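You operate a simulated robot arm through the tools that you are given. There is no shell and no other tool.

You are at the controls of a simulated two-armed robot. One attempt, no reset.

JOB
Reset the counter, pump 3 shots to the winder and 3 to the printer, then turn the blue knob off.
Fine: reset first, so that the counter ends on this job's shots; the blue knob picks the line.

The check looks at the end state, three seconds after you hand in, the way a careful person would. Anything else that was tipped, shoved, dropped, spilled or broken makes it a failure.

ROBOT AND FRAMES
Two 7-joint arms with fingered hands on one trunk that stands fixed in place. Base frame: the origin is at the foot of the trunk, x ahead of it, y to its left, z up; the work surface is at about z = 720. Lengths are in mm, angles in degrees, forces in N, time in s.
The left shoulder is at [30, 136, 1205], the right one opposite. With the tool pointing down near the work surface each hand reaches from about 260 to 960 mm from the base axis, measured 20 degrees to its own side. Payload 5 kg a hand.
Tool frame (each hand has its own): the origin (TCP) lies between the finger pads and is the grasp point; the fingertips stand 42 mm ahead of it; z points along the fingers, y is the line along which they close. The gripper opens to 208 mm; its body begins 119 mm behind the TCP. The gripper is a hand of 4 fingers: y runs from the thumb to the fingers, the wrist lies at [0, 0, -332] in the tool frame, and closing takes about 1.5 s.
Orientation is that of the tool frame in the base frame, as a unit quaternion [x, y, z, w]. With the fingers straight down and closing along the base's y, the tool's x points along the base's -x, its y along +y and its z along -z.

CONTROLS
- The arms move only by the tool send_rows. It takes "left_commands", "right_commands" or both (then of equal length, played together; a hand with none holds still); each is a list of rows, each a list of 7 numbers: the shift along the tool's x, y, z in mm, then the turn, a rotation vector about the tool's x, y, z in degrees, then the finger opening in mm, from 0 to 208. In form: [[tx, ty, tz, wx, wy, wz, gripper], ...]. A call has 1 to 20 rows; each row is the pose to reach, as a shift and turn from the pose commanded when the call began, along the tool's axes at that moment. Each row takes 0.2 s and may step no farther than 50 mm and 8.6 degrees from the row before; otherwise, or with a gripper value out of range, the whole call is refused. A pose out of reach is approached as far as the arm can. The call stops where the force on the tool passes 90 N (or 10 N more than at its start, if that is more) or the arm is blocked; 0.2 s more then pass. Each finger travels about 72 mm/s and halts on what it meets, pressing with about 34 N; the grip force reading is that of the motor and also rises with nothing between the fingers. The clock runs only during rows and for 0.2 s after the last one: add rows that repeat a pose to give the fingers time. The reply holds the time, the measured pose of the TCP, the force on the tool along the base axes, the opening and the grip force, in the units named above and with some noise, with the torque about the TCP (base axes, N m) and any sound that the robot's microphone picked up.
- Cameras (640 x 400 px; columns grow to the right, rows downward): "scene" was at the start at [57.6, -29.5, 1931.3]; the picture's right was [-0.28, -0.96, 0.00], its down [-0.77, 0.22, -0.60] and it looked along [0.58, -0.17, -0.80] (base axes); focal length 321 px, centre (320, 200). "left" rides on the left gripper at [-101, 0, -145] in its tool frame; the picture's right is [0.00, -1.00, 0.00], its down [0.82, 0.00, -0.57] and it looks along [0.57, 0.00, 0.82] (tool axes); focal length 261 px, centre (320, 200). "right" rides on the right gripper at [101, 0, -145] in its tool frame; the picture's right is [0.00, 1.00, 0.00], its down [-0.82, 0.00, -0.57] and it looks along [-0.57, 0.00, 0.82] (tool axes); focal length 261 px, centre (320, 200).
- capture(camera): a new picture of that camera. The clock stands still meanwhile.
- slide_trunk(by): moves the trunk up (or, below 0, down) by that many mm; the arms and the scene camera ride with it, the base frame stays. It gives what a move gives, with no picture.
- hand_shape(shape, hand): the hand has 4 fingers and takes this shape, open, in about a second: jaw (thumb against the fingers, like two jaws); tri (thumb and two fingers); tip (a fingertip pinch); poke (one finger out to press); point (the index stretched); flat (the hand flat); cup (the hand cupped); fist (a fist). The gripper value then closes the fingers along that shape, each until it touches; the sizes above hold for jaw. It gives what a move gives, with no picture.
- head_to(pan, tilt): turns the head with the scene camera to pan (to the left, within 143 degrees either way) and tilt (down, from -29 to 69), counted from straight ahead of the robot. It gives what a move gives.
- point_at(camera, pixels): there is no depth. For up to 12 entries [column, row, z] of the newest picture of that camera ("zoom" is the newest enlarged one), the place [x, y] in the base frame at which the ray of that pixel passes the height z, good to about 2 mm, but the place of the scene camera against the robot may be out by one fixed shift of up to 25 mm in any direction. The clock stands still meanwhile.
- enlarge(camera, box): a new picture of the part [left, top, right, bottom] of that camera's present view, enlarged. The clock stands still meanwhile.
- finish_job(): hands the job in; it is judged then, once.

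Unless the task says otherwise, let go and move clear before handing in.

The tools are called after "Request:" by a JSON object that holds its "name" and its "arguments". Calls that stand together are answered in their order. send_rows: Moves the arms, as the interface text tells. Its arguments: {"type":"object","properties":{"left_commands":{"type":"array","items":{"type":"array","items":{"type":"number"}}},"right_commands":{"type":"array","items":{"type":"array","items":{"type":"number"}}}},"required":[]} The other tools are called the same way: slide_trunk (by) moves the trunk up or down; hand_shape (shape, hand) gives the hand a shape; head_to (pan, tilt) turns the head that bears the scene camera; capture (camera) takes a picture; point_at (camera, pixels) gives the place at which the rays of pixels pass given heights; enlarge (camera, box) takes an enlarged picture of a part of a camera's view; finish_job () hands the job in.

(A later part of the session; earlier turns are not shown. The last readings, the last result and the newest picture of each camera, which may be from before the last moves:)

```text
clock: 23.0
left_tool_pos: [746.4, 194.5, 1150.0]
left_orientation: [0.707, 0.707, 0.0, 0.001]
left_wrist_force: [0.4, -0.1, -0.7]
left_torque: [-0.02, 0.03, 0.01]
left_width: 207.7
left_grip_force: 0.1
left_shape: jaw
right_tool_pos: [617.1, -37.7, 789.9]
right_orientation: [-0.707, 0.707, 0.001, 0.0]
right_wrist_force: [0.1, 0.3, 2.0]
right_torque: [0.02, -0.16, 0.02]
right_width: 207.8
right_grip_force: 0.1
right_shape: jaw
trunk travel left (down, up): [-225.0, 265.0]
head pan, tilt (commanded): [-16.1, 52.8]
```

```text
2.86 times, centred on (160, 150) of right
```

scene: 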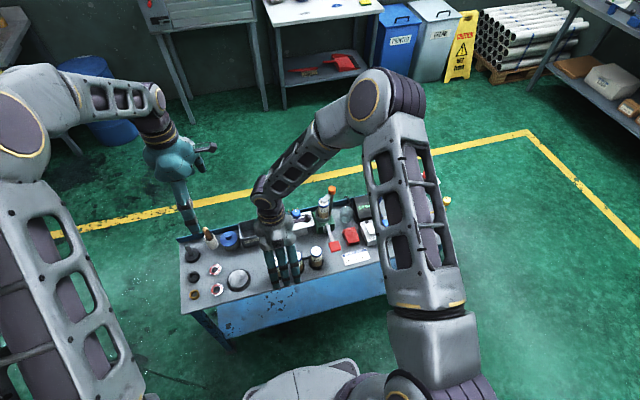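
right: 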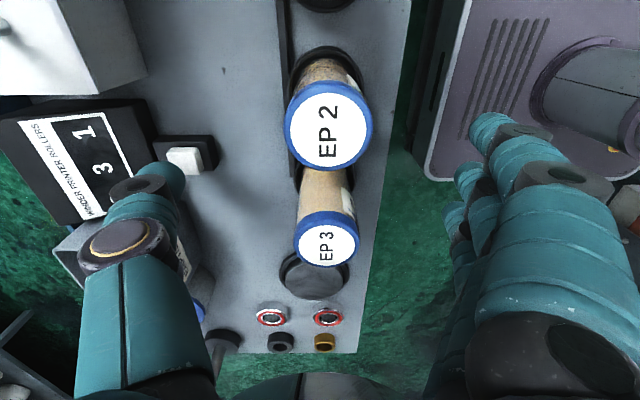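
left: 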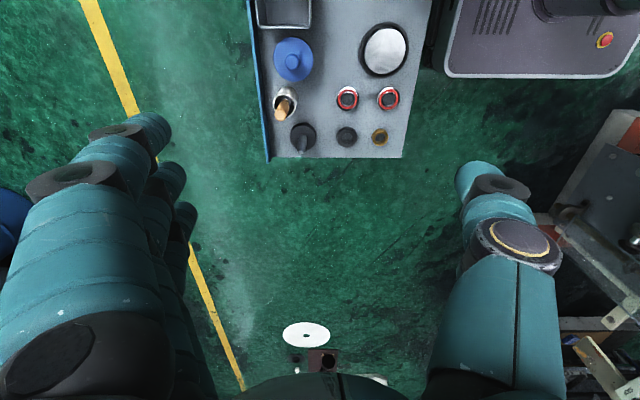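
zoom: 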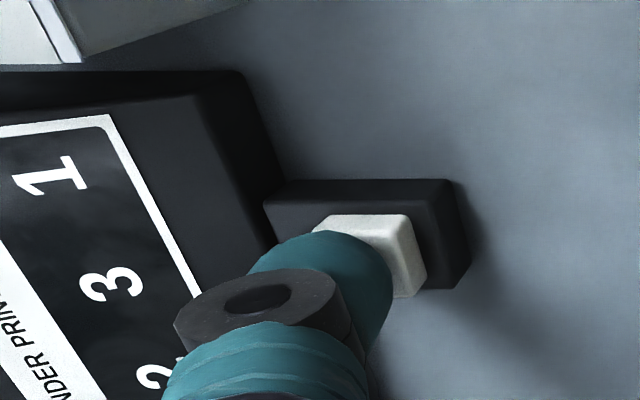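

Contact has begun: 2 N upward with a torque of −0.16 N m matching the thumb's arm. I'll press a bit further in small steps.

Request:
{"name": "send_rows", "arguments": {"right_commands": [[0, 0, 1.5, 0, 0, 0, 208], [0, 0, 3, 0, 0, 0, 208]]}}

Request:
{"name": "enlarge", "arguments": {"camera": "right", "box": [60, 80, 260, 220]}}

```text
clock: 23.6
left_tool_pos: [747.2, 194.6, 1149.8]
left_orientation: [0.707, 0.707, -0.001, 0.0]
left_wrist_force: [0.1, 0.2, -0.5]
left_torque: [-0.02, -0.03, 0.01]
left_width: 207.8
left_grip_force: 0.0
left_shape: jaw
right_tool_pos: [616.7, -35.5, 786.6]
right_orientation: [-0.707, 0.707, 0.0, 0.0]
right_wrist_force: [-0.7, -0.2, 2.6]
right_torque: [-0.01, -0.33, -0.08]
right_width: 207.9
right_grip_force: 0.1
right_shape: jaw
trunk travel left (down, up): [-225.0, 265.0]
head pan, tilt (commanded): [-16.1, 52.8]
heard: click
```

```text
2.86 times, centred on (160, 150) of right
```

zoom: 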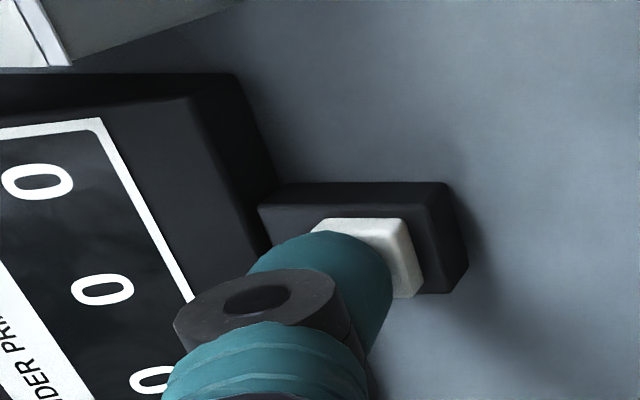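

Click heard and the counter now reads 0 0 0. I'll lift the right hand straight up, then park it above and right of the lever.

Request:
{"name": "send_rows", "arguments": {"right_commands": [[0, 0, -20, 0, 0, 0, 208], [0, 0, -60, 0, 0, 0, 208], [0, 0, -105, 0, 0, 0, 208], [0, 0, -150, 0, 0, 0, 208], [0, 0, -170, 0, 0, 0, 208], [40, 15, -172, 0, 0, 0, 208], [80, 30, -174, 0, 0, 0, 208], [120, 46, -174, 0, 0, 0, 208], [160, 62, -174, 0, 0, 0, 208], [200, 78, -174, 0, 0, 0, 208], [235, 92, -174, 0, 0, 0, 208], [264, 105, -174, 0, 0, 0, 208], [264, 105, -174, 0, 0, 0, 208]]}}

Request:
{"name": "capture", "arguments": {"camera": "scene"}}

Request:
{"name": "capture", "arguments": {"camera": "right"}}

```text
clock: 26.4
left_tool_pos: [746.8, 194.9, 1150.1]
left_orientation: [0.707, 0.707, 0.001, 0.001]
left_wrist_force: [0.0, -0.7, 0.5]
left_torque: [0.0, 0.04, -0.01]
left_width: 207.7
left_grip_force: 0.0
left_shape: jaw
right_tool_pos: [511.5, -301.7, 959.3]
right_orientation: [-0.707, 0.707, 0.0, 0.0]
right_wrist_force: [0.2, -0.4, 0.4]
right_torque: [-0.02, 0.02, 0.02]
right_width: 207.8
right_grip_force: 0.1
right_shape: jaw
trunk travel left (down, up): [-225.0, 265.0]
head pan, tilt (commanded): [-16.1, 52.8]
```

```text
taken
```

scene: 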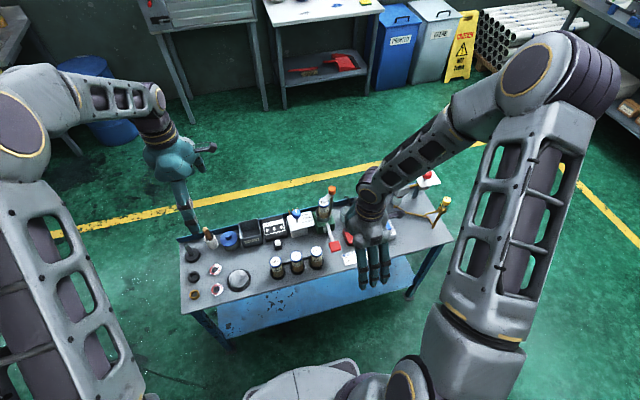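

```text
taken
```

right: 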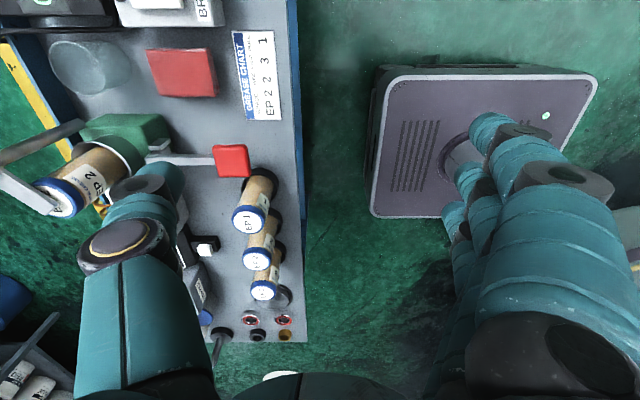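

The right hand is parked at (511, −302, 959), and its view confirms the pump holds an EP 2 cartridge. Now the left hand goes over the knob, turned to +40°, opening 100.

Request:
{"name": "send_rows", "arguments": {"left_commands": [[-41, 6, 0, 0, 0, -6, 180], [-82, 12, 0, 0, 0, -12, 160], [-123, 18, 0, 0, 0, -18, 140], [-164, 23, 0, 0, 0, -25, 120], [-205, 29, 0, 0, 0, -31, 100], [-246, 35, 0, 0, 0, -37, 100], [-287, 41, 0, 0, 0, -43, 100], [-329, 46, 0, 0, 0, -50, 100], [-329, 46, 40, 0, 0, -50, 100], [-329, 46, 85, 0, 0, -50, 100], [-329, 46, 130, 0, 0, -50, 100], [-329, 46, 170, 0, 0, -50, 100], [-329, 46, 190, 0, 0, -50, 100], [-329, 46, 190, 0, 0, -50, 100]]}}

Request:
{"name": "capture", "arguments": {"camera": "left"}}

Request:
{"name": "capture", "arguments": {"camera": "scene"}}

```text
clock: 29.4
left_tool_pos: [794.5, -133.1, 958.2]
left_orientation: [0.342, 0.94, 0.0, 0.0]
left_wrist_force: [-0.3, 0.2, 0.8]
left_torque: [-0.01, -0.01, 0.02]
left_width: 101.2
left_grip_force: 0.0
left_shape: jaw
right_tool_pos: [511.0, -302.1, 959.7]
right_orientation: [0.707, -0.707, 0.0, 0.0]
right_wrist_force: [0.1, -0.1, 0.9]
right_torque: [0.02, -0.04, 0.0]
right_width: 208.1
right_grip_force: 0.1
right_shape: jaw
trunk travel left (down, up): [-225.0, 265.0]
head pan, tilt (commanded): [-16.1, 52.8]
```

```text
taken
```

left: 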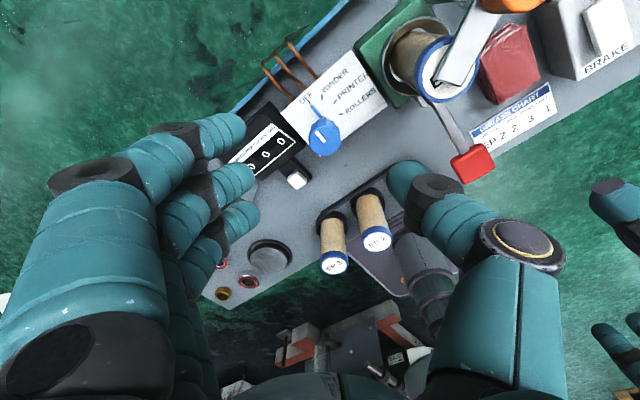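

```text
taken
```

scene: 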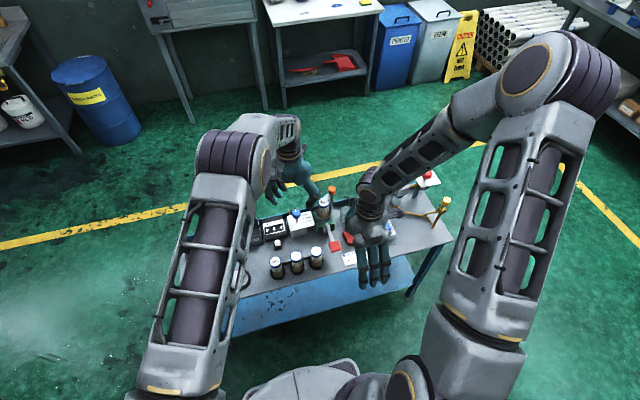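

The knob sits at (322,135) in the left view, just where predicted for the tool axis. I'll zoom in to check the copper pipes and the clearance before lowering.

Request:
{"name": "enlarge", "arguments": {"camera": "left", "box": [240, 0, 480, 150]}}

Request:
{"name": "enlarge", "arguments": {"camera": "scene", "box": [240, 130, 368, 240]}}

```text
2.67 times, centred on (360, 75) of left
```

zoom: 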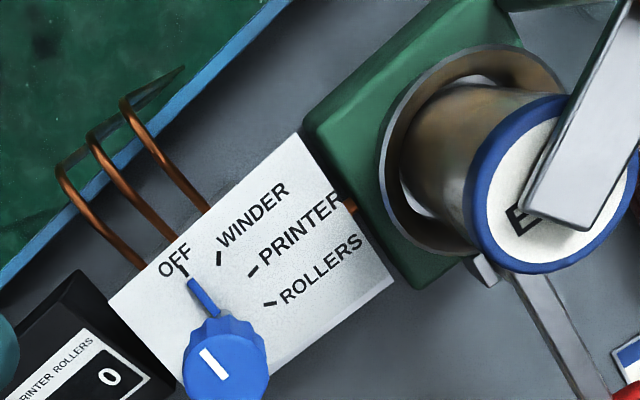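

```text
3.64 times, centred on (304, 185) of scene
```

zoom: 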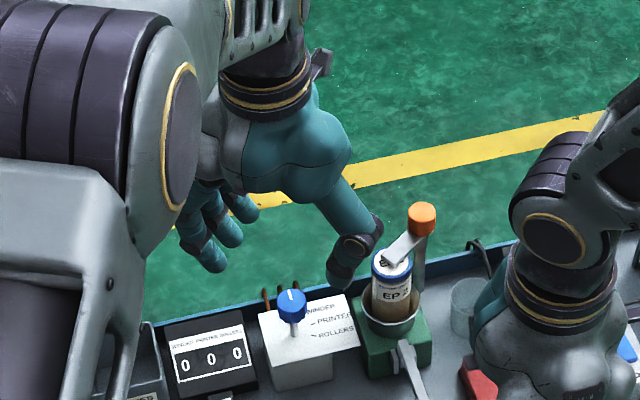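

The pipes hug the back edge at about plate height, clear of the fingers. I'll lower to TCP z ≈ 880 and check the fingers around the knob.

Request:
{"name": "send_rows", "arguments": {"left_commands": [[0.5, -1.7, 25, 0, 0, 0, 100], [0.5, -1.7, 50, 0, 0, 0, 100], [0.5, -1.7, 70, 0, 0, 0, 100], [0.5, -1.7, 78, 0, 0, 0, 100], [0.5, -1.7, 78, 0, 0, 0, 100]]}}

Request:
{"name": "capture", "arguments": {"camera": "left"}}

Request:
{"name": "enlarge", "arguments": {"camera": "scene", "box": [240, 130, 368, 240]}}

Request:
{"name": "capture", "arguments": {"camera": "right"}}

```text
clock: 30.6
left_tool_pos: [792.3, -135.0, 881.7]
left_orientation: [0.342, 0.94, 0.0, 0.0]
left_wrist_force: [-0.1, 0.6, -1.5]
left_torque: [0.01, 0.0, -0.02]
left_width: 100.9
left_grip_force: 0.2
left_shape: jaw
right_tool_pos: [510.7, -301.1, 959.7]
right_orientation: [-0.707, 0.707, 0.0, -0.001]
right_wrist_force: [-0.5, 0.2, 0.1]
right_torque: [0.04, 0.01, -0.02]
right_width: 208.1
right_grip_force: 0.1
right_shape: jaw
trunk travel left (down, up): [-225.0, 265.0]
head pan, tilt (commanded): [-16.1, 52.8]
```

```text
taken
```

left: 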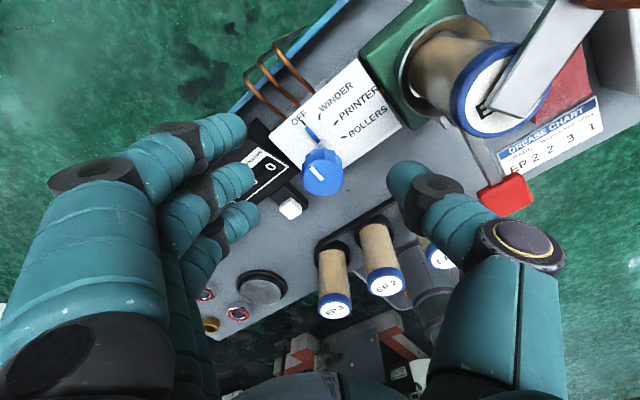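

```text
3.64 times, centred on (304, 185) of scene
```

zoom: 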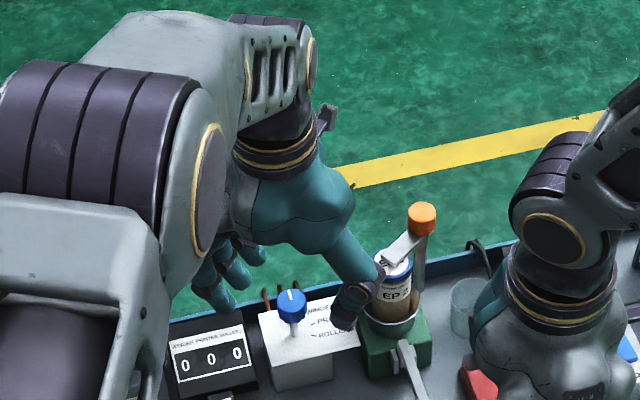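

```text
taken
```

right: 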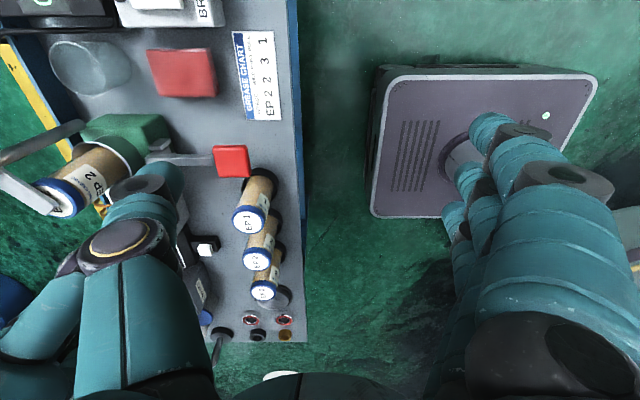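

All clear around the thumb and the cartridge. I'll lower another 23 mm so the fingertips straddle the knob.

Request:
{"name": "send_rows", "arguments": {"left_commands": [[0, 0, 10, 0, 0, 0, 100], [0, 0, 20, 0, 0, 0, 100], [0, 0, 23, 0, 0, 0, 100], [0, 0, 23, 0, 0, 0, 100]]}}

Request:
{"name": "capture", "arguments": {"camera": "left"}}

Request:
{"name": "enlarge", "arguments": {"camera": "scene", "box": [240, 150, 368, 240]}}

```text
clock: 31.6
left_tool_pos: [792.7, -135.5, 857.9]
left_orientation: [0.342, 0.94, 0.0, 0.0]
left_wrist_force: [-0.2, -0.2, -0.1]
left_torque: [0.02, 0.0, 0.01]
left_width: 101.0
left_grip_force: 0.0
left_shape: jaw
right_tool_pos: [511.8, -301.2, 959.4]
right_orientation: [-0.707, 0.707, 0.001, 0.001]
right_wrist_force: [0.6, -0.3, -0.1]
right_torque: [-0.03, -0.05, 0.0]
right_width: 207.9
right_grip_force: 0.1
right_shape: jaw
trunk travel left (down, up): [-225.0, 265.0]
head pan, tilt (commanded): [-16.1, 52.8]
```

```text
taken
```

left: 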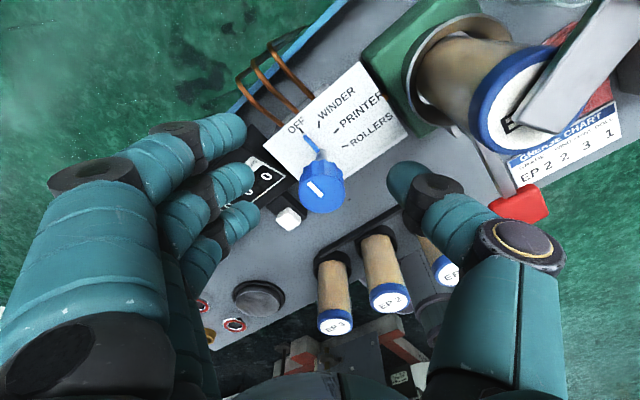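

```text
4.44 times, centred on (304, 195) of scene
```

zoom: 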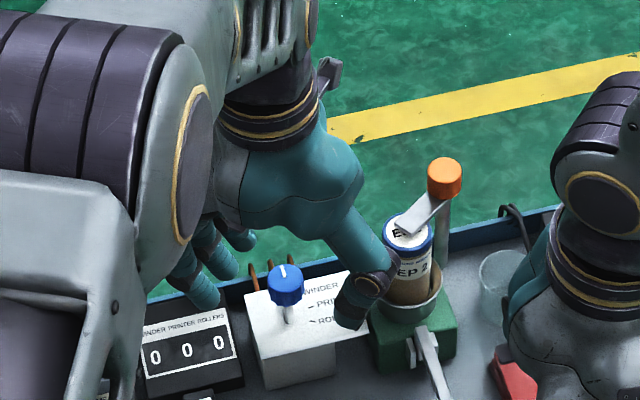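

The knob top sits about 12–15 mm ahead of the TCP. I'll go 7 mm lower for a better hold, then close on it.

Request:
{"name": "send_rows", "arguments": {"left_commands": [[0, 0, 4, 0, 0, 0, 100], [0, 0, 7, 0, 0, 0, 100], [0, 0, 7, 0, 0, 0, 80], [0, 0, 7, 0, 0, 0, 60], [0, 0, 7, 0, 0, 0, 40], [0, 0, 7, 0, 0, 0, 20], [0, 0, 7, 0, 0, 0, 20], [0, 0, 7, 0, 0, 0, 20], [0, 0, 7, 0, 0, 0, 20]]}}

Request:
{"name": "capture", "arguments": {"camera": "left"}}

Request:
{"name": "enlarge", "arguments": {"camera": "scene", "box": [240, 150, 368, 240]}}

```text
clock: 33.6
left_tool_pos: [788.6, -137.6, 851.5]
left_orientation: [0.343, 0.939, 0.0, -0.001]
left_wrist_force: [-10.4, -12.6, -7.6]
left_torque: [-0.23, 0.21, 0.0]
left_width: 10.3
left_grip_force: 34.4
left_shape: jaw
right_tool_pos: [510.3, -303.7, 959.8]
right_orientation: [0.707, -0.707, -0.001, 0.0]
right_wrist_force: [0.4, 0.4, 0.4]
right_torque: [-0.01, -0.02, -0.02]
right_width: 208.0
right_grip_force: 0.1
right_shape: jaw
trunk travel left (down, up): [-225.0, 265.0]
head pan, tilt (commanded): [-16.1, 52.8]
```

```text
taken
```

left: 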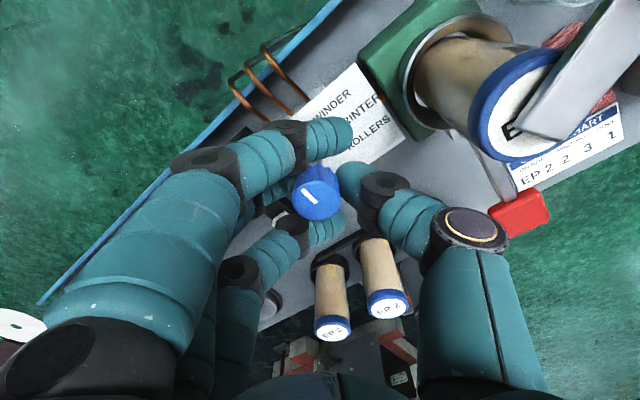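

```text
4.44 times, centred on (304, 195) of scene
```

zoom: 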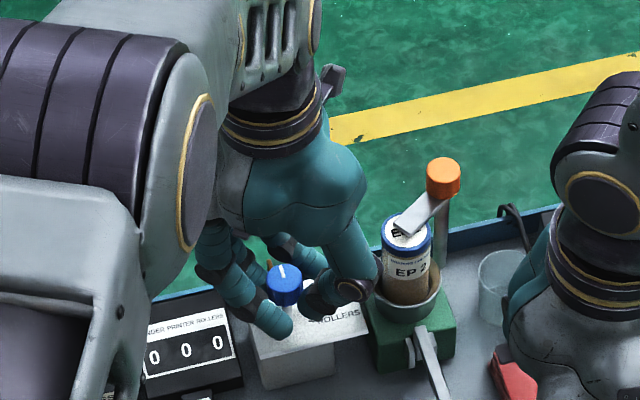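

The fingers closed around the knob with a sideways load of about 16 N toward the thumb side. I'll zoom in to see which digits touch.

Request:
{"name": "enlarge", "arguments": {"camera": "left", "box": [220, 90, 420, 290]}}

Request:
{"name": "enlarge", "arguments": {"camera": "scene", "box": [270, 180, 334, 230]}}

```text
2.00 times, centred on (320, 190) of left
```

zoom: 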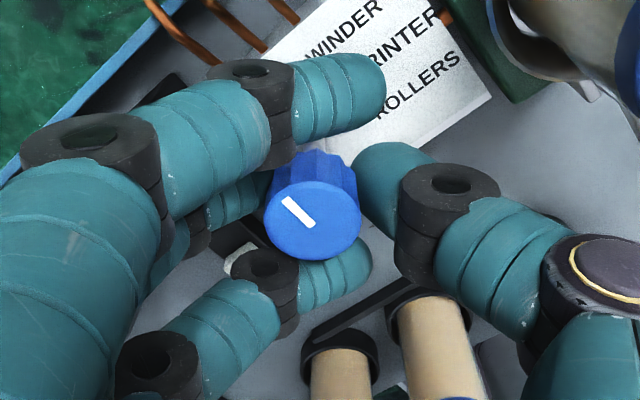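

```text
8.00 times, centred on (302, 205) of scene
```

zoom: 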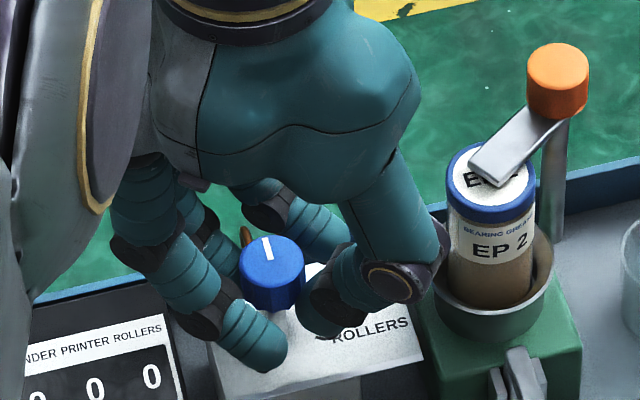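

The tips have closed on the thin stem under the knob (width 10 mm), which gives poor torque. I'll open, rise 24 mm so the tips meet the fluted knob itself, shift 2 mm toward the thumb side, and re-close.

Request:
{"name": "send_rows", "arguments": {"left_commands": [[0, 0, 0, 0, 0, 0, 40], [0, 0, 0, 0, 0, 0, 70], [0, 0, 0, 0, 0, 0, 100], [0, 0, 0, 0, 0, 0, 100], [0, 0, 0, 0, 0, 0, 100], [0, -2, -12, 0, 0, 0, 100], [0, -2, -24, 0, 0, 0, 100], [0, -2, -24, 0, 0, 0, 100]]}}

Request:
{"name": "enlarge", "arguments": {"camera": "left", "box": [220, 60, 420, 260]}}

```text
clock: 35.4
left_tool_pos: [789.6, -136.0, 875.2]
left_orientation: [0.343, 0.939, 0.0, 0.0]
left_wrist_force: [1.1, 0.3, 1.1]
left_torque: [0.01, 0.0, 0.01]
left_width: 99.2
left_grip_force: 0.0
left_shape: jaw
right_tool_pos: [511.2, -302.0, 960.5]
right_orientation: [-0.707, 0.707, 0.001, 0.0]
right_wrist_force: [0.3, 0.1, 1.1]
right_torque: [-0.05, -0.04, 0.01]
right_width: 207.9
right_grip_force: 0.1
right_shape: jaw
trunk travel left (down, up): [-225.0, 265.0]
head pan, tilt (commanded): [-16.1, 52.8]
```

```text
2.00 times, centred on (320, 160) of left
```

zoom: 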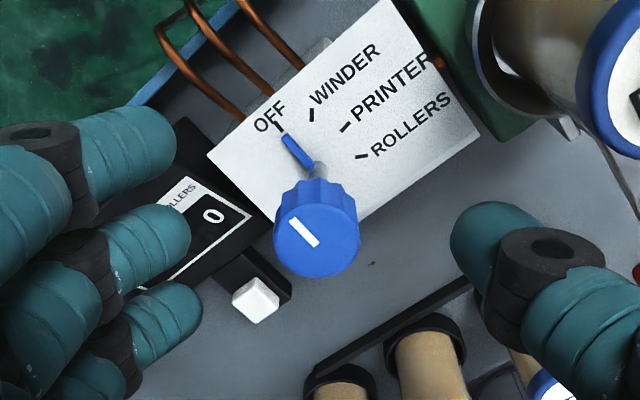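

Open and clear; the knob still points to OFF. Closing now at this height.

Request:
{"name": "send_rows", "arguments": {"left_commands": [[0, 1, 0, 0, 0, 0, 80], [0, 1, 0, 0, 0, 0, 60], [0, 1, 0, 0, 0, 0, 45], [0, 1, 0, 0, 0, 0, 30], [0, 1, 0, 0, 0, 0, 20], [0, 1, 0, 0, 0, 0, 20], [0, 1, 0, 0, 0, 0, 20]]}}

Request:
{"name": "enlarge", "arguments": {"camera": "left", "box": [220, 60, 420, 260]}}

Request:
{"name": "enlarge", "arguments": {"camera": "scene", "box": [270, 180, 334, 230]}}

```text
clock: 37.0
left_tool_pos: [789.2, -138.6, 876.2]
left_orientation: [0.342, 0.94, -0.001, -0.001]
left_wrist_force: [-6.6, -8.8, -2.0]
left_torque: [-0.01, 0.05, -0.01]
left_width: 11.0
left_grip_force: 34.3
left_shape: jaw
right_tool_pos: [510.6, -302.3, 960.7]
right_orientation: [-0.707, 0.707, -0.001, 0.0]
right_wrist_force: [-0.1, 0.0, 0.3]
right_torque: [-0.03, 0.02, -0.02]
right_width: 207.9
right_grip_force: 0.0
right_shape: jaw
trunk travel left (down, up): [-225.0, 265.0]
head pan, tilt (commanded): [-16.1, 52.8]
```

```text
2.00 times, centred on (320, 160) of left
```

zoom: 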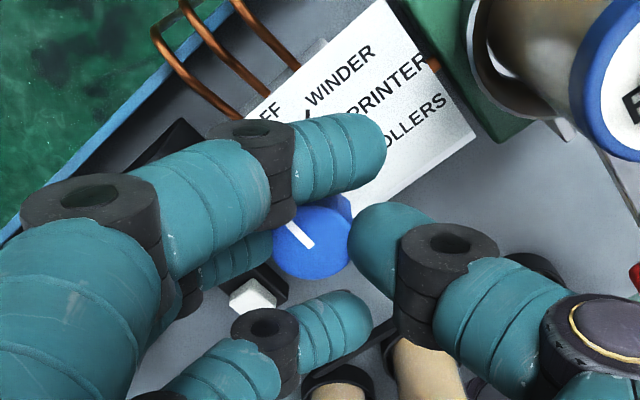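

```text
8.00 times, centred on (302, 205) of scene
```

zoom: 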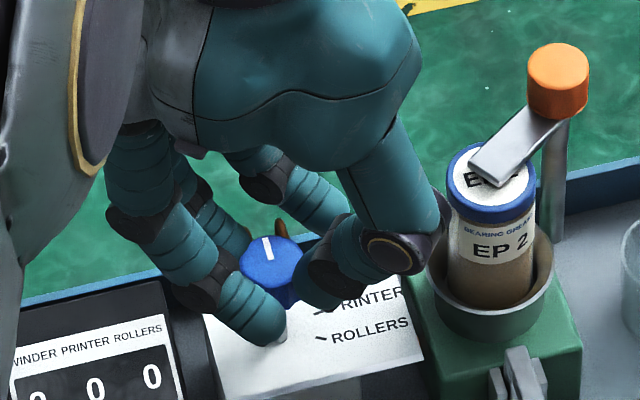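

The middle finger and thumb now hold the fluted knob itself. I'll turn +35° (clockwise from above) toward WINDER and check the pointer.

Request:
{"name": "send_rows", "arguments": {"left_commands": [[0, 0, 0, 0, 0, 7, 20], [0, 0, 0, 0, 0, 14, 20], [0, 0, 0, 0, 0, 21, 20], [0, 0, 0, 0, 0, 28, 20], [0, 0, 0, 0, 0, 35, 20], [0, 0, 0, 0, 0, 35, 20]]}}

Request:
{"name": "enlarge", "arguments": {"camera": "left", "box": [220, 60, 420, 260]}}

Request:
{"name": "enlarge", "arguments": {"camera": "scene", "box": [270, 180, 334, 230]}}

```text
clock: 38.4
left_tool_pos: [789.1, -136.3, 877.0]
left_orientation: [0.61, 0.792, 0.0, 0.0]
left_wrist_force: [-21.4, -10.6, 0.4]
left_torque: [-0.33, 0.54, 0.04]
left_width: 11.7
left_grip_force: 34.6
left_shape: jaw
right_tool_pos: [510.8, -301.8, 960.5]
right_orientation: [0.707, -0.707, -0.001, -0.001]
right_wrist_force: [0.3, 0.1, 0.1]
right_torque: [0.0, 0.01, 0.02]
right_width: 207.8
right_grip_force: 0.2
right_shape: jaw
trunk travel left (down, up): [-225.0, 265.0]
head pan, tilt (commanded): [-16.1, 52.8]
```

```text
2.00 times, centred on (320, 160) of left
```

zoom: 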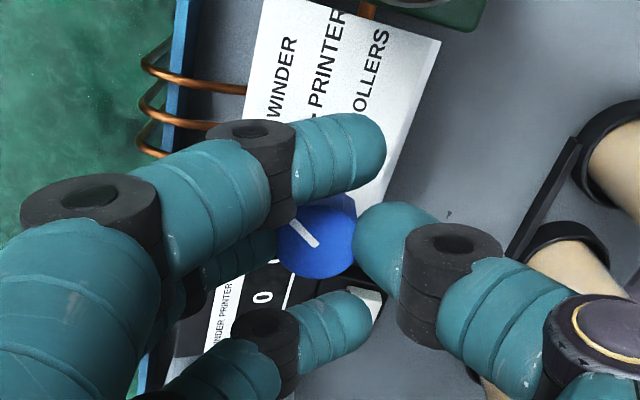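

```text
8.00 times, centred on (302, 205) of scene
```

zoom: 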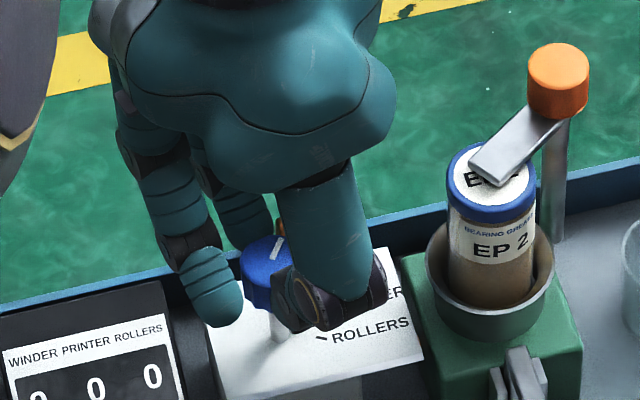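

The knob mark followed the hand nearly fully. I'll release and rise to read the pointer.

Request:
{"name": "send_rows", "arguments": {"left_commands": [[0, 0, 0, 0, 0, 0, 40], [0, 0, 0, 0, 0, 0, 70], [0, 0, 0, 0, 0, 0, 100], [0, 0, 0, 0, 0, 0, 100], [0, 0, 0, 0, 0, 0, 100], [0, 0, -20, 0, 0, 0, 100], [0, 0, -50, 0, 0, 0, 100], [0, 0, -70, 0, 0, 0, 100], [0, 0, -70, 0, 0, 0, 100]]}}

Request:
{"name": "enlarge", "arguments": {"camera": "left", "box": [240, 40, 440, 200]}}

Request:
{"name": "enlarge", "arguments": {"camera": "scene", "box": [270, 180, 334, 230]}}

```text
clock: 40.4
left_tool_pos: [791.6, -134.0, 944.7]
left_orientation: [0.608, 0.794, -0.001, 0.0]
left_wrist_force: [0.8, 0.3, 0.3]
left_torque: [0.03, 0.02, -0.01]
left_width: 99.2
left_grip_force: 0.1
left_shape: jaw
right_tool_pos: [510.1, -302.5, 958.1]
right_orientation: [-0.707, 0.707, 0.0, 0.0]
right_wrist_force: [0.5, 0.9, 0.4]
right_torque: [0.01, -0.01, -0.04]
right_width: 207.7
right_grip_force: 0.0
right_shape: jaw
trunk travel left (down, up): [-225.0, 265.0]
head pan, tilt (commanded): [-16.1, 52.8]
```

```text
2.50 times, centred on (340, 120) of left
```

zoom: 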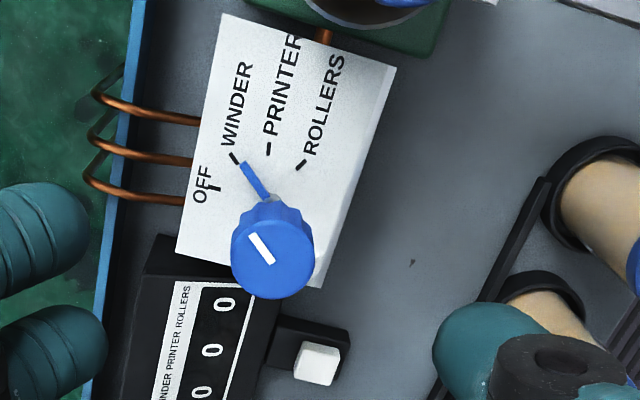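

```text
8.00 times, centred on (302, 205) of scene
```

zoom: 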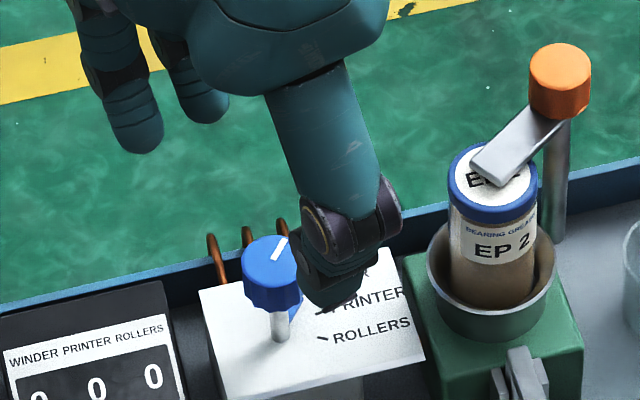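

Request:
{"name": "enlarge", "arguments": {"camera": "left", "box": [300, 85, 380, 135]}}

Request:
{"name": "point_at", "arguments": {"camera": "zoom", "pixels": [[120, 120, 785], [250, 200, 785], [100, 100, 785]]}}

```text
8.00 times, centred on (340, 110) of left
```

zoom: 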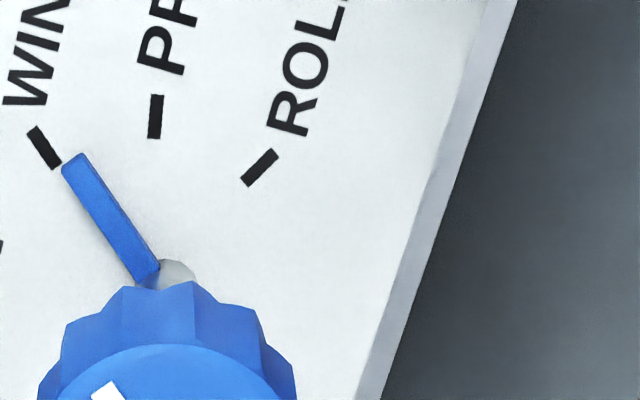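

```text
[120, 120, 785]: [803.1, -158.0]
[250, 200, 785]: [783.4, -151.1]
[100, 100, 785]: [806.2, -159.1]
```

The pointer lies close to the WINDER tick. I'll measure the ticks and pointer more exactly to judge the residual angle.

Request:
{"name": "enlarge", "arguments": {"camera": "left", "box": [285, 88, 349, 128]}}

```text
10.00 times, centred on (317, 108) of left
```

zoom: 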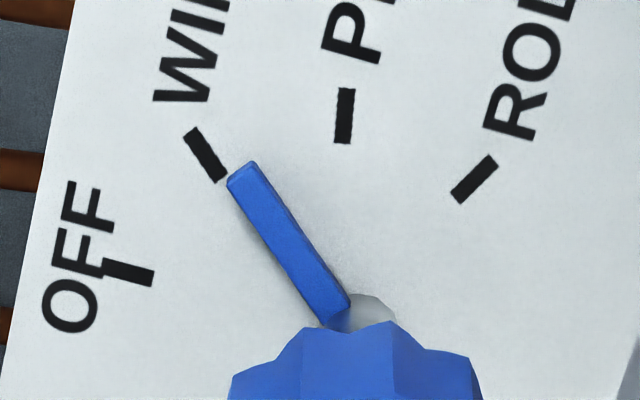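

Request:
{"name": "point_at", "arguments": {"camera": "zoom", "pixels": [[104, 267, 785], [153, 279, 785], [191, 131, 785], [221, 178, 785], [346, 89, 785], [342, 143, 785], [491, 157, 785], [457, 200, 785], [242, 172, 785], [335, 318, 785], [242, 172, 793], [335, 318, 793]]}}

```text
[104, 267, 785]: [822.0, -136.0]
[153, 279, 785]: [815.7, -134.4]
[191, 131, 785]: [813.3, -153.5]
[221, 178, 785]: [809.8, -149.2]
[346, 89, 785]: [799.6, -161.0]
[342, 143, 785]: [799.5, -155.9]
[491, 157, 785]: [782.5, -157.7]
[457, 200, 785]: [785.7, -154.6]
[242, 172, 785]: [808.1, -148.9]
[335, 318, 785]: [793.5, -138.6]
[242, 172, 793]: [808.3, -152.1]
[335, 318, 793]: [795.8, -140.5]
```

The pointer is within a few degrees of WINDER, but parallax blurs the reading. I'll slide the left hand ~100 mm to the left along its own x, so its camera is straight above the knob; this also clears the space for pumping.

Request:
{"name": "send_rows", "arguments": {"left_commands": [[35, 0, 0, 0, 0, 0, 100], [70, 0, 0, 0, 0, 0, 100], [100, 0, 0, 0, 0, 0, 100], [100, 0, 0, 0, 0, 0, 100]]}}

Request:
{"name": "capture", "arguments": {"camera": "left"}}

Request:
{"name": "enlarge", "arguments": {"camera": "left", "box": [280, 0, 376, 60]}}

```text
clock: 41.4
left_tool_pos: [765.8, -39.0, 945.5]
left_orientation: [0.609, 0.793, 0.001, 0.0]
left_wrist_force: [-0.2, -0.9, 0.1]
left_torque: [0.08, 0.03, -0.02]
left_width: 99.1
left_grip_force: 0.1
left_shape: jaw
right_tool_pos: [510.6, -303.0, 959.5]
right_orientation: [0.708, -0.707, 0.0, 0.0]
right_wrist_force: [0.5, 0.2, -0.1]
right_torque: [0.02, 0.01, -0.02]
right_width: 207.9
right_grip_force: 0.1
right_shape: jaw
trunk travel left (down, up): [-225.0, 265.0]
head pan, tilt (commanded): [-16.1, 52.8]
```

```text
taken
```

left: 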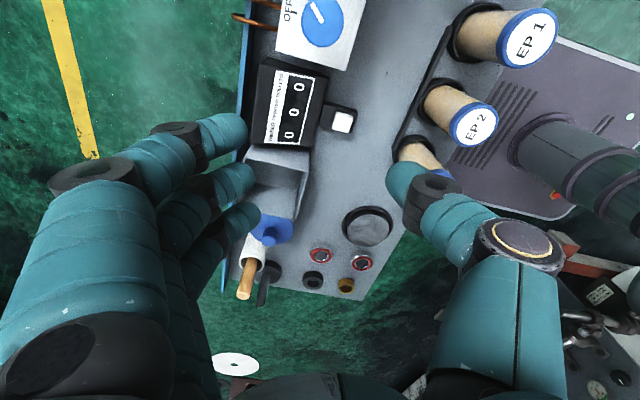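

```text
6.67 times, centred on (328, 30) of left
```

zoom: 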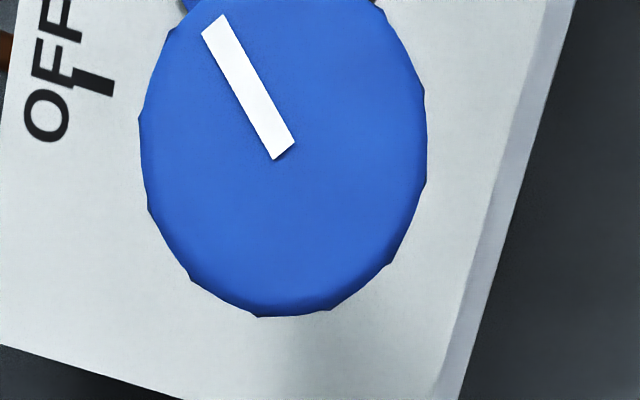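

Request:
{"name": "point_at", "arguments": {"camera": "zoom", "pixels": [[211, 24, 850], [284, 151, 850], [283, 152, 850], [575, 5, 785], [465, 370, 785], [10, 345, 785], [150, 385, 785]]}}

```text
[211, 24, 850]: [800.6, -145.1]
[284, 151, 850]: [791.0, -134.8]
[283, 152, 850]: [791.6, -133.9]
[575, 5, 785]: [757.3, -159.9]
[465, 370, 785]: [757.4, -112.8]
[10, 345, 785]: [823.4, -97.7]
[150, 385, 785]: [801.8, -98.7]
```

Working from the ray geometry, the knob mark is at 40° (aligned with the WINDER tick of 40° spacing), and the plate is square to the base axes. Now I'll bring the right thumb over the red paddle at about (627, −252, 795) and hover.

Request:
{"name": "send_rows", "arguments": {"right_commands": [[-25, 1, 0, 0, 0, 0, 208], [-51, 2, 0, 0, 0, 0, 208], [-51, 2, 35, 0, 0, 0, 208], [-51, 2, 70, 0, 0, 0, 208], [-51, 2, 92, 0, 0, 0, 208], [-51, 2, 92, 0, 0, 0, 208]]}}

Request:
{"name": "capture", "arguments": {"camera": "right"}}

Request:
{"name": "capture", "arguments": {"camera": "scene"}}

Request:
{"name": "capture", "arguments": {"camera": "left"}}

```text
clock: 42.8
left_tool_pos: [765.5, -38.4, 946.3]
left_orientation: [0.609, 0.794, 0.0, 0.0]
left_wrist_force: [-0.1, 0.2, -0.4]
left_torque: [-0.01, -0.02, 0.0]
left_width: 98.9
left_grip_force: 0.1
left_shape: jaw
right_tool_pos: [510.0, -249.3, 867.9]
right_orientation: [-0.707, 0.708, -0.001, 0.0]
right_wrist_force: [-0.2, 0.0, 0.3]
right_torque: [-0.01, -0.03, -0.03]
right_width: 207.8
right_grip_force: 0.1
right_shape: jaw
trunk travel left (down, up): [-225.0, 265.0]
head pan, tilt (commanded): [-16.1, 52.8]
```

```text
taken
```

right: 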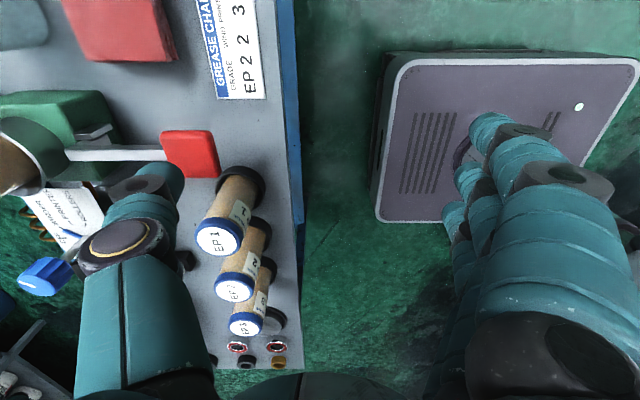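

```text
taken
```

scene: 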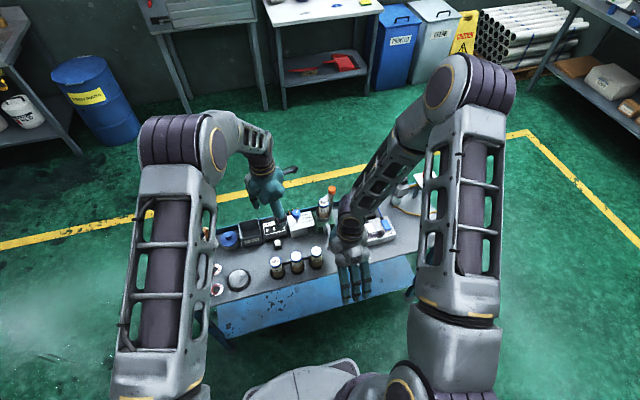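

```text
taken
```

left: 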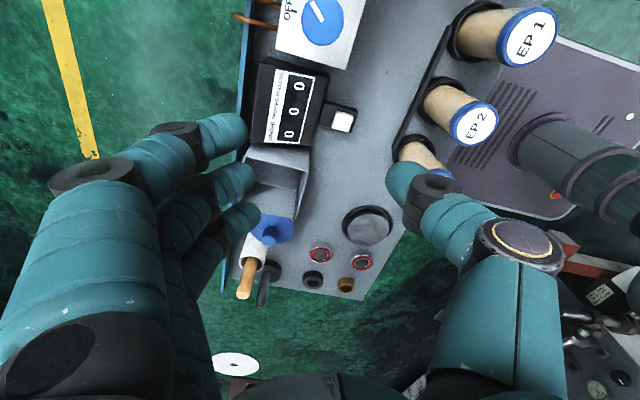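

The predicted contact point (189,154) falls on the centre of the red paddle (190,155), and the left camera can read the counter. Lowering gradually to contact.

Request:
{"name": "send_rows", "arguments": {"right_commands": [[0, 0, 10, 0, 0, 0, 208], [0, 0, 20, 0, 0, 0, 208], [0, 0, 24, 0, 0, 0, 208]]}}

Request:
{"name": "send_rows", "arguments": {"right_commands": [[0, 0, 3, 0, 0, 0, 208], [0, 0, 6, 0, 0, 0, 208]]}}

Request:
{"name": "send_rows", "arguments": {"right_commands": [[0, 0, 3, 0, 0, 0, 208], [0, 0, 6, 0, 0, 0, 208]]}}

Request:
{"name": "enlarge", "arguments": {"camera": "right", "box": [60, 80, 300, 230]}}

```text
clock: 43.6
left_tool_pos: [766.3, -37.8, 946.1]
left_orientation: [0.609, 0.793, -0.001, 0.0]
left_wrist_force: [0.1, -0.5, 0.8]
left_torque: [0.04, 0.01, 0.0]
left_width: 99.3
left_grip_force: 0.0
left_shape: jaw
right_tool_pos: [509.6, -249.8, 844.7]
right_orientation: [0.707, -0.707, -0.001, 0.0]
right_wrist_force: [-0.9, 0.4, 0.0]
right_torque: [-0.01, -0.16, -0.06]
right_width: 207.8
right_grip_force: 0.0
right_shape: jaw
trunk travel left (down, up): [-225.0, 265.0]
head pan, tilt (commanded): [-16.1, 52.8]
```

```text
clock: 44.2
left_tool_pos: [765.3, -38.9, 945.6]
left_orientation: [0.609, 0.793, 0.0, 0.0]
left_wrist_force: [-0.9, 0.8, 0.1]
left_torque: [-0.02, 0.0, 0.0]
left_width: 99.3
left_grip_force: 0.0
left_shape: jaw
right_tool_pos: [509.9, -249.5, 838.9]
right_orientation: [-0.707, 0.707, 0.001, 0.0]
right_wrist_force: [-2.7, -1.0, 4.5]
right_torque: [-0.01, -0.34, -0.04]
right_width: 207.8
right_grip_force: 0.1
right_shape: jaw
trunk travel left (down, up): [-225.0, 265.0]
head pan, tilt (commanded): [-16.1, 52.8]
```

```text
clock: 44.8
left_tool_pos: [766.6, -38.9, 946.1]
left_orientation: [0.609, 0.793, 0.0, -0.001]
left_wrist_force: [-0.5, -0.5, -0.5]
left_torque: [0.03, -0.01, -0.03]
left_width: 99.1
left_grip_force: 0.1
left_shape: jaw
right_tool_pos: [509.5, -250.9, 832.5]
right_orientation: [0.707, -0.707, 0.0, 0.0]
right_wrist_force: [-2.7, 0.4, 4.6]
right_torque: [0.04, -0.49, 0.06]
right_width: 207.6
right_grip_force: 0.1
right_shape: jaw
trunk travel left (down, up): [-225.0, 265.0]
head pan, tilt (commanded): [-16.1, 52.8]
```

```text
2.67 times, centred on (180, 155) of right
```

zoom: 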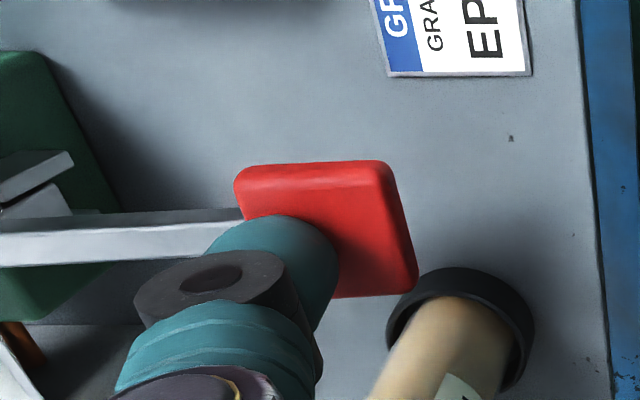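

The lever yields at about 4.6 N. I'll keep pressing down in steps until it bottoms out or the counter responds.

Request:
{"name": "send_rows", "arguments": {"right_commands": [[0, 0, 4, 0, 0, 0, 208], [0, 0, 8, 0, 0, 0, 208]]}}

Request:
{"name": "send_rows", "arguments": {"right_commands": [[0, 0, 4, 0, 0, 0, 208], [0, 0, 8, 0, 0, 0, 208]]}}

Request:
{"name": "enlarge", "arguments": {"camera": "right", "box": [60, 80, 300, 230]}}

Request:
{"name": "enlarge", "arguments": {"camera": "left", "box": [240, 50, 360, 150]}}

```text
clock: 45.4
left_tool_pos: [766.9, -38.7, 946.5]
left_orientation: [0.609, 0.793, 0.0, -0.001]
left_wrist_force: [-0.4, -0.6, -0.7]
left_torque: [0.02, 0.02, 0.01]
left_width: 99.2
left_grip_force: 0.0
left_shape: jaw
right_tool_pos: [511.1, -251.3, 824.8]
right_orientation: [-0.707, 0.707, 0.001, 0.001]
right_wrist_force: [-3.0, -1.0, 4.3]
right_torque: [-0.01, -0.55, -0.06]
right_width: 208.1
right_grip_force: 0.0
right_shape: jaw
trunk travel left (down, up): [-225.0, 265.0]
head pan, tilt (commanded): [-16.1, 52.8]
```

```text
clock: 46.0
left_tool_pos: [766.3, -39.2, 946.3]
left_orientation: [0.609, 0.793, 0.0, 0.0]
left_wrist_force: [-0.4, -0.2, 0.2]
left_torque: [0.0, 0.02, 0.0]
left_width: 99.2
left_grip_force: 0.0
left_shape: jaw
right_tool_pos: [509.0, -249.6, 816.7]
right_orientation: [0.707, -0.707, 0.0, -0.001]
right_wrist_force: [-4.4, -1.1, 6.5]
right_torque: [-0.05, -0.65, -0.12]
right_width: 207.6
right_grip_force: 0.0
right_shape: jaw
trunk travel left (down, up): [-225.0, 265.0]
head pan, tilt (commanded): [-16.1, 52.8]
```

```text
2.67 times, centred on (180, 155) of right
```

zoom: 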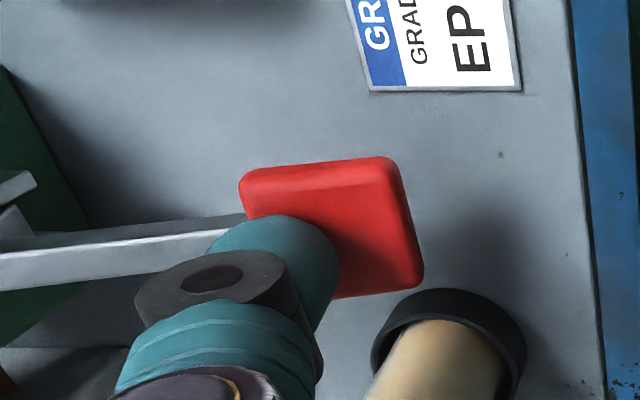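

```text
4.00 times, centred on (300, 100) of left
```

zoom: 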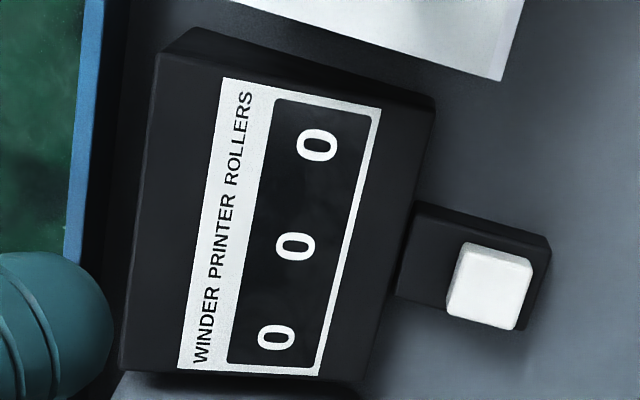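

Counter still 0 0 0 and the force is only 6.5 N, so the stroke isn't complete. Continuing downward.

Request:
{"name": "send_rows", "arguments": {"right_commands": [[0, 0, 4, 0, 0, 0, 208], [0, 0, 8, 0, 0, 0, 208]]}}

Request:
{"name": "send_rows", "arguments": {"right_commands": [[0, 0, 3, 0, 0, 0, 208], [0, 0, 6, 0, 0, 0, 208]]}}

Request:
{"name": "enlarge", "arguments": {"camera": "right", "box": [60, 80, 300, 230]}}

Request:
{"name": "enlarge", "arguments": {"camera": "left", "box": [240, 50, 360, 150]}}

```text
clock: 46.6
left_tool_pos: [765.2, -38.5, 946.1]
left_orientation: [0.609, 0.793, -0.001, 0.0]
left_wrist_force: [-0.2, -1.0, 0.3]
left_torque: [0.01, 0.0, -0.02]
left_width: 99.0
left_grip_force: 0.1
left_shape: jaw
right_tool_pos: [509.5, -250.0, 808.8]
right_orientation: [-0.707, 0.707, 0.0, -0.001]
right_wrist_force: [-5.2, -2.6, 8.2]
right_torque: [-0.08, -0.67, -0.28]
right_width: 207.7
right_grip_force: 0.1
right_shape: jaw
trunk travel left (down, up): [-225.0, 265.0]
head pan, tilt (commanded): [-16.1, 52.8]
```

```text
clock: 47.2
left_tool_pos: [765.7, -38.9, 946.9]
left_orientation: [0.609, 0.794, 0.0, 0.001]
left_wrist_force: [-0.3, -0.1, 0.0]
left_torque: [0.01, 0.0, 0.01]
left_width: 99.4
left_grip_force: 0.0
left_shape: jaw
right_tool_pos: [508.4, -249.4, 803.0]
right_orientation: [0.707, -0.707, 0.0, 0.0]
right_wrist_force: [-4.0, -4.0, 7.8]
right_torque: [-0.14, -0.8, -0.43]
right_width: 207.4
right_grip_force: 0.1
right_shape: jaw
trunk travel left (down, up): [-225.0, 265.0]
head pan, tilt (commanded): [-16.1, 52.8]
```

```text
2.67 times, centred on (180, 155) of right
```

zoom: 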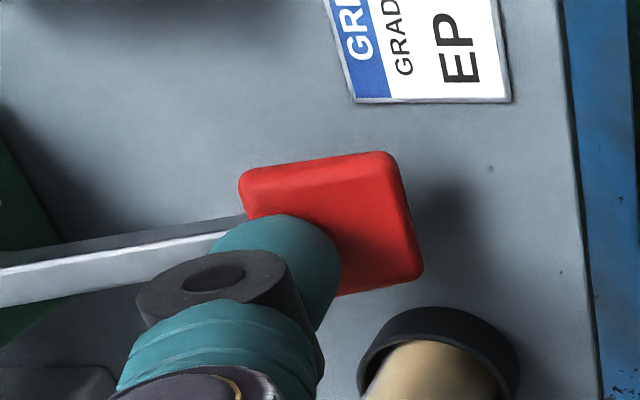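

```text
4.00 times, centred on (300, 100) of left
```

zoom: 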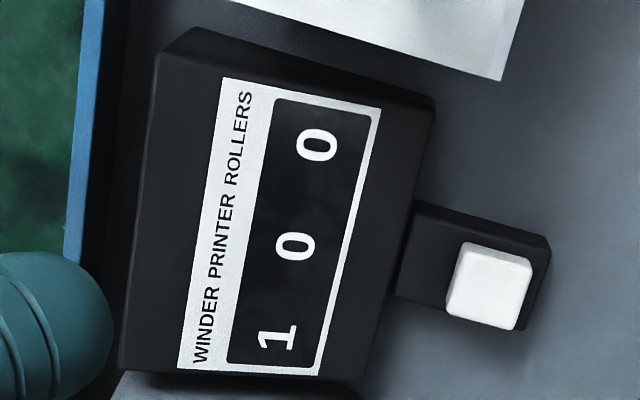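

The counter now reads WINDER 1. I'll raise fully so the lever springs back, and verify.

Request:
{"name": "send_rows", "arguments": {"right_commands": [[0, 0, -8, 0, 0, 0, 208], [0, 0, -16, 0, 0, 0, 208], [0, 0, -24, 0, 0, 0, 208], [0, 0, -32, 0, 0, 0, 208], [0, 0, -40, 0, 0, 0, 208], [0, 0, -50, 0, 0, 0, 208], [0, 0, -50, 0, 0, 0, 208]]}}

Request:
{"name": "enlarge", "arguments": {"camera": "right", "box": [60, 80, 300, 230]}}

Request:
{"name": "enlarge", "arguments": {"camera": "left", "box": [240, 0, 360, 150]}}

```text
clock: 48.8
left_tool_pos: [765.1, -38.6, 944.8]
left_orientation: [0.609, 0.793, 0.0, 0.0]
left_wrist_force: [-0.9, -0.2, -0.1]
left_torque: [-0.02, 0.03, -0.01]
left_width: 99.1
left_grip_force: 0.0
left_shape: jaw
right_tool_pos: [509.2, -249.0, 852.5]
right_orientation: [0.707, -0.707, 0.0, 0.001]
right_wrist_force: [0.9, -0.3, -1.0]
right_torque: [0.03, 0.02, -0.01]
right_width: 208.0
right_grip_force: 0.1
right_shape: jaw
trunk travel left (down, up): [-225.0, 265.0]
head pan, tilt (commanded): [-16.1, 52.8]
```

```text
2.67 times, centred on (180, 155) of right
```

zoom: 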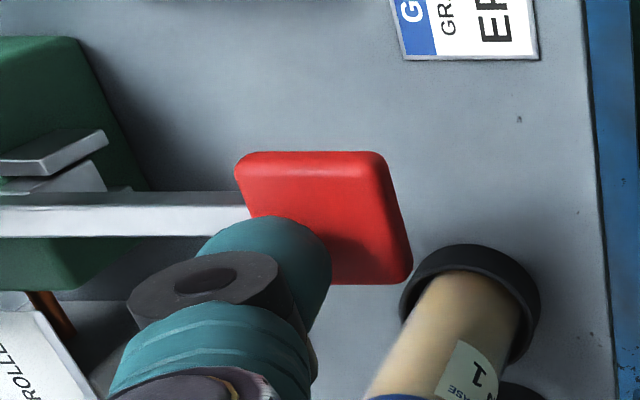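

```text
2.67 times, centred on (300, 75) of left
```

zoom: 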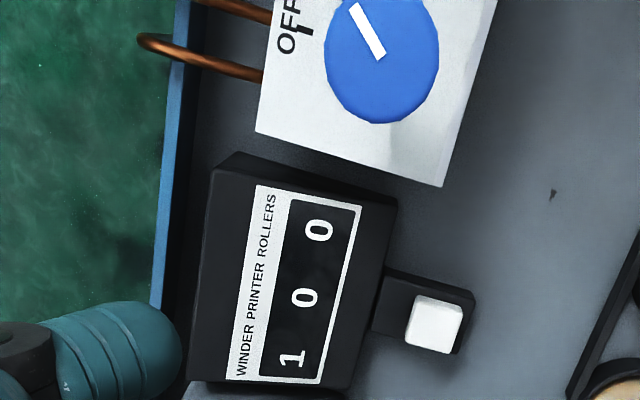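

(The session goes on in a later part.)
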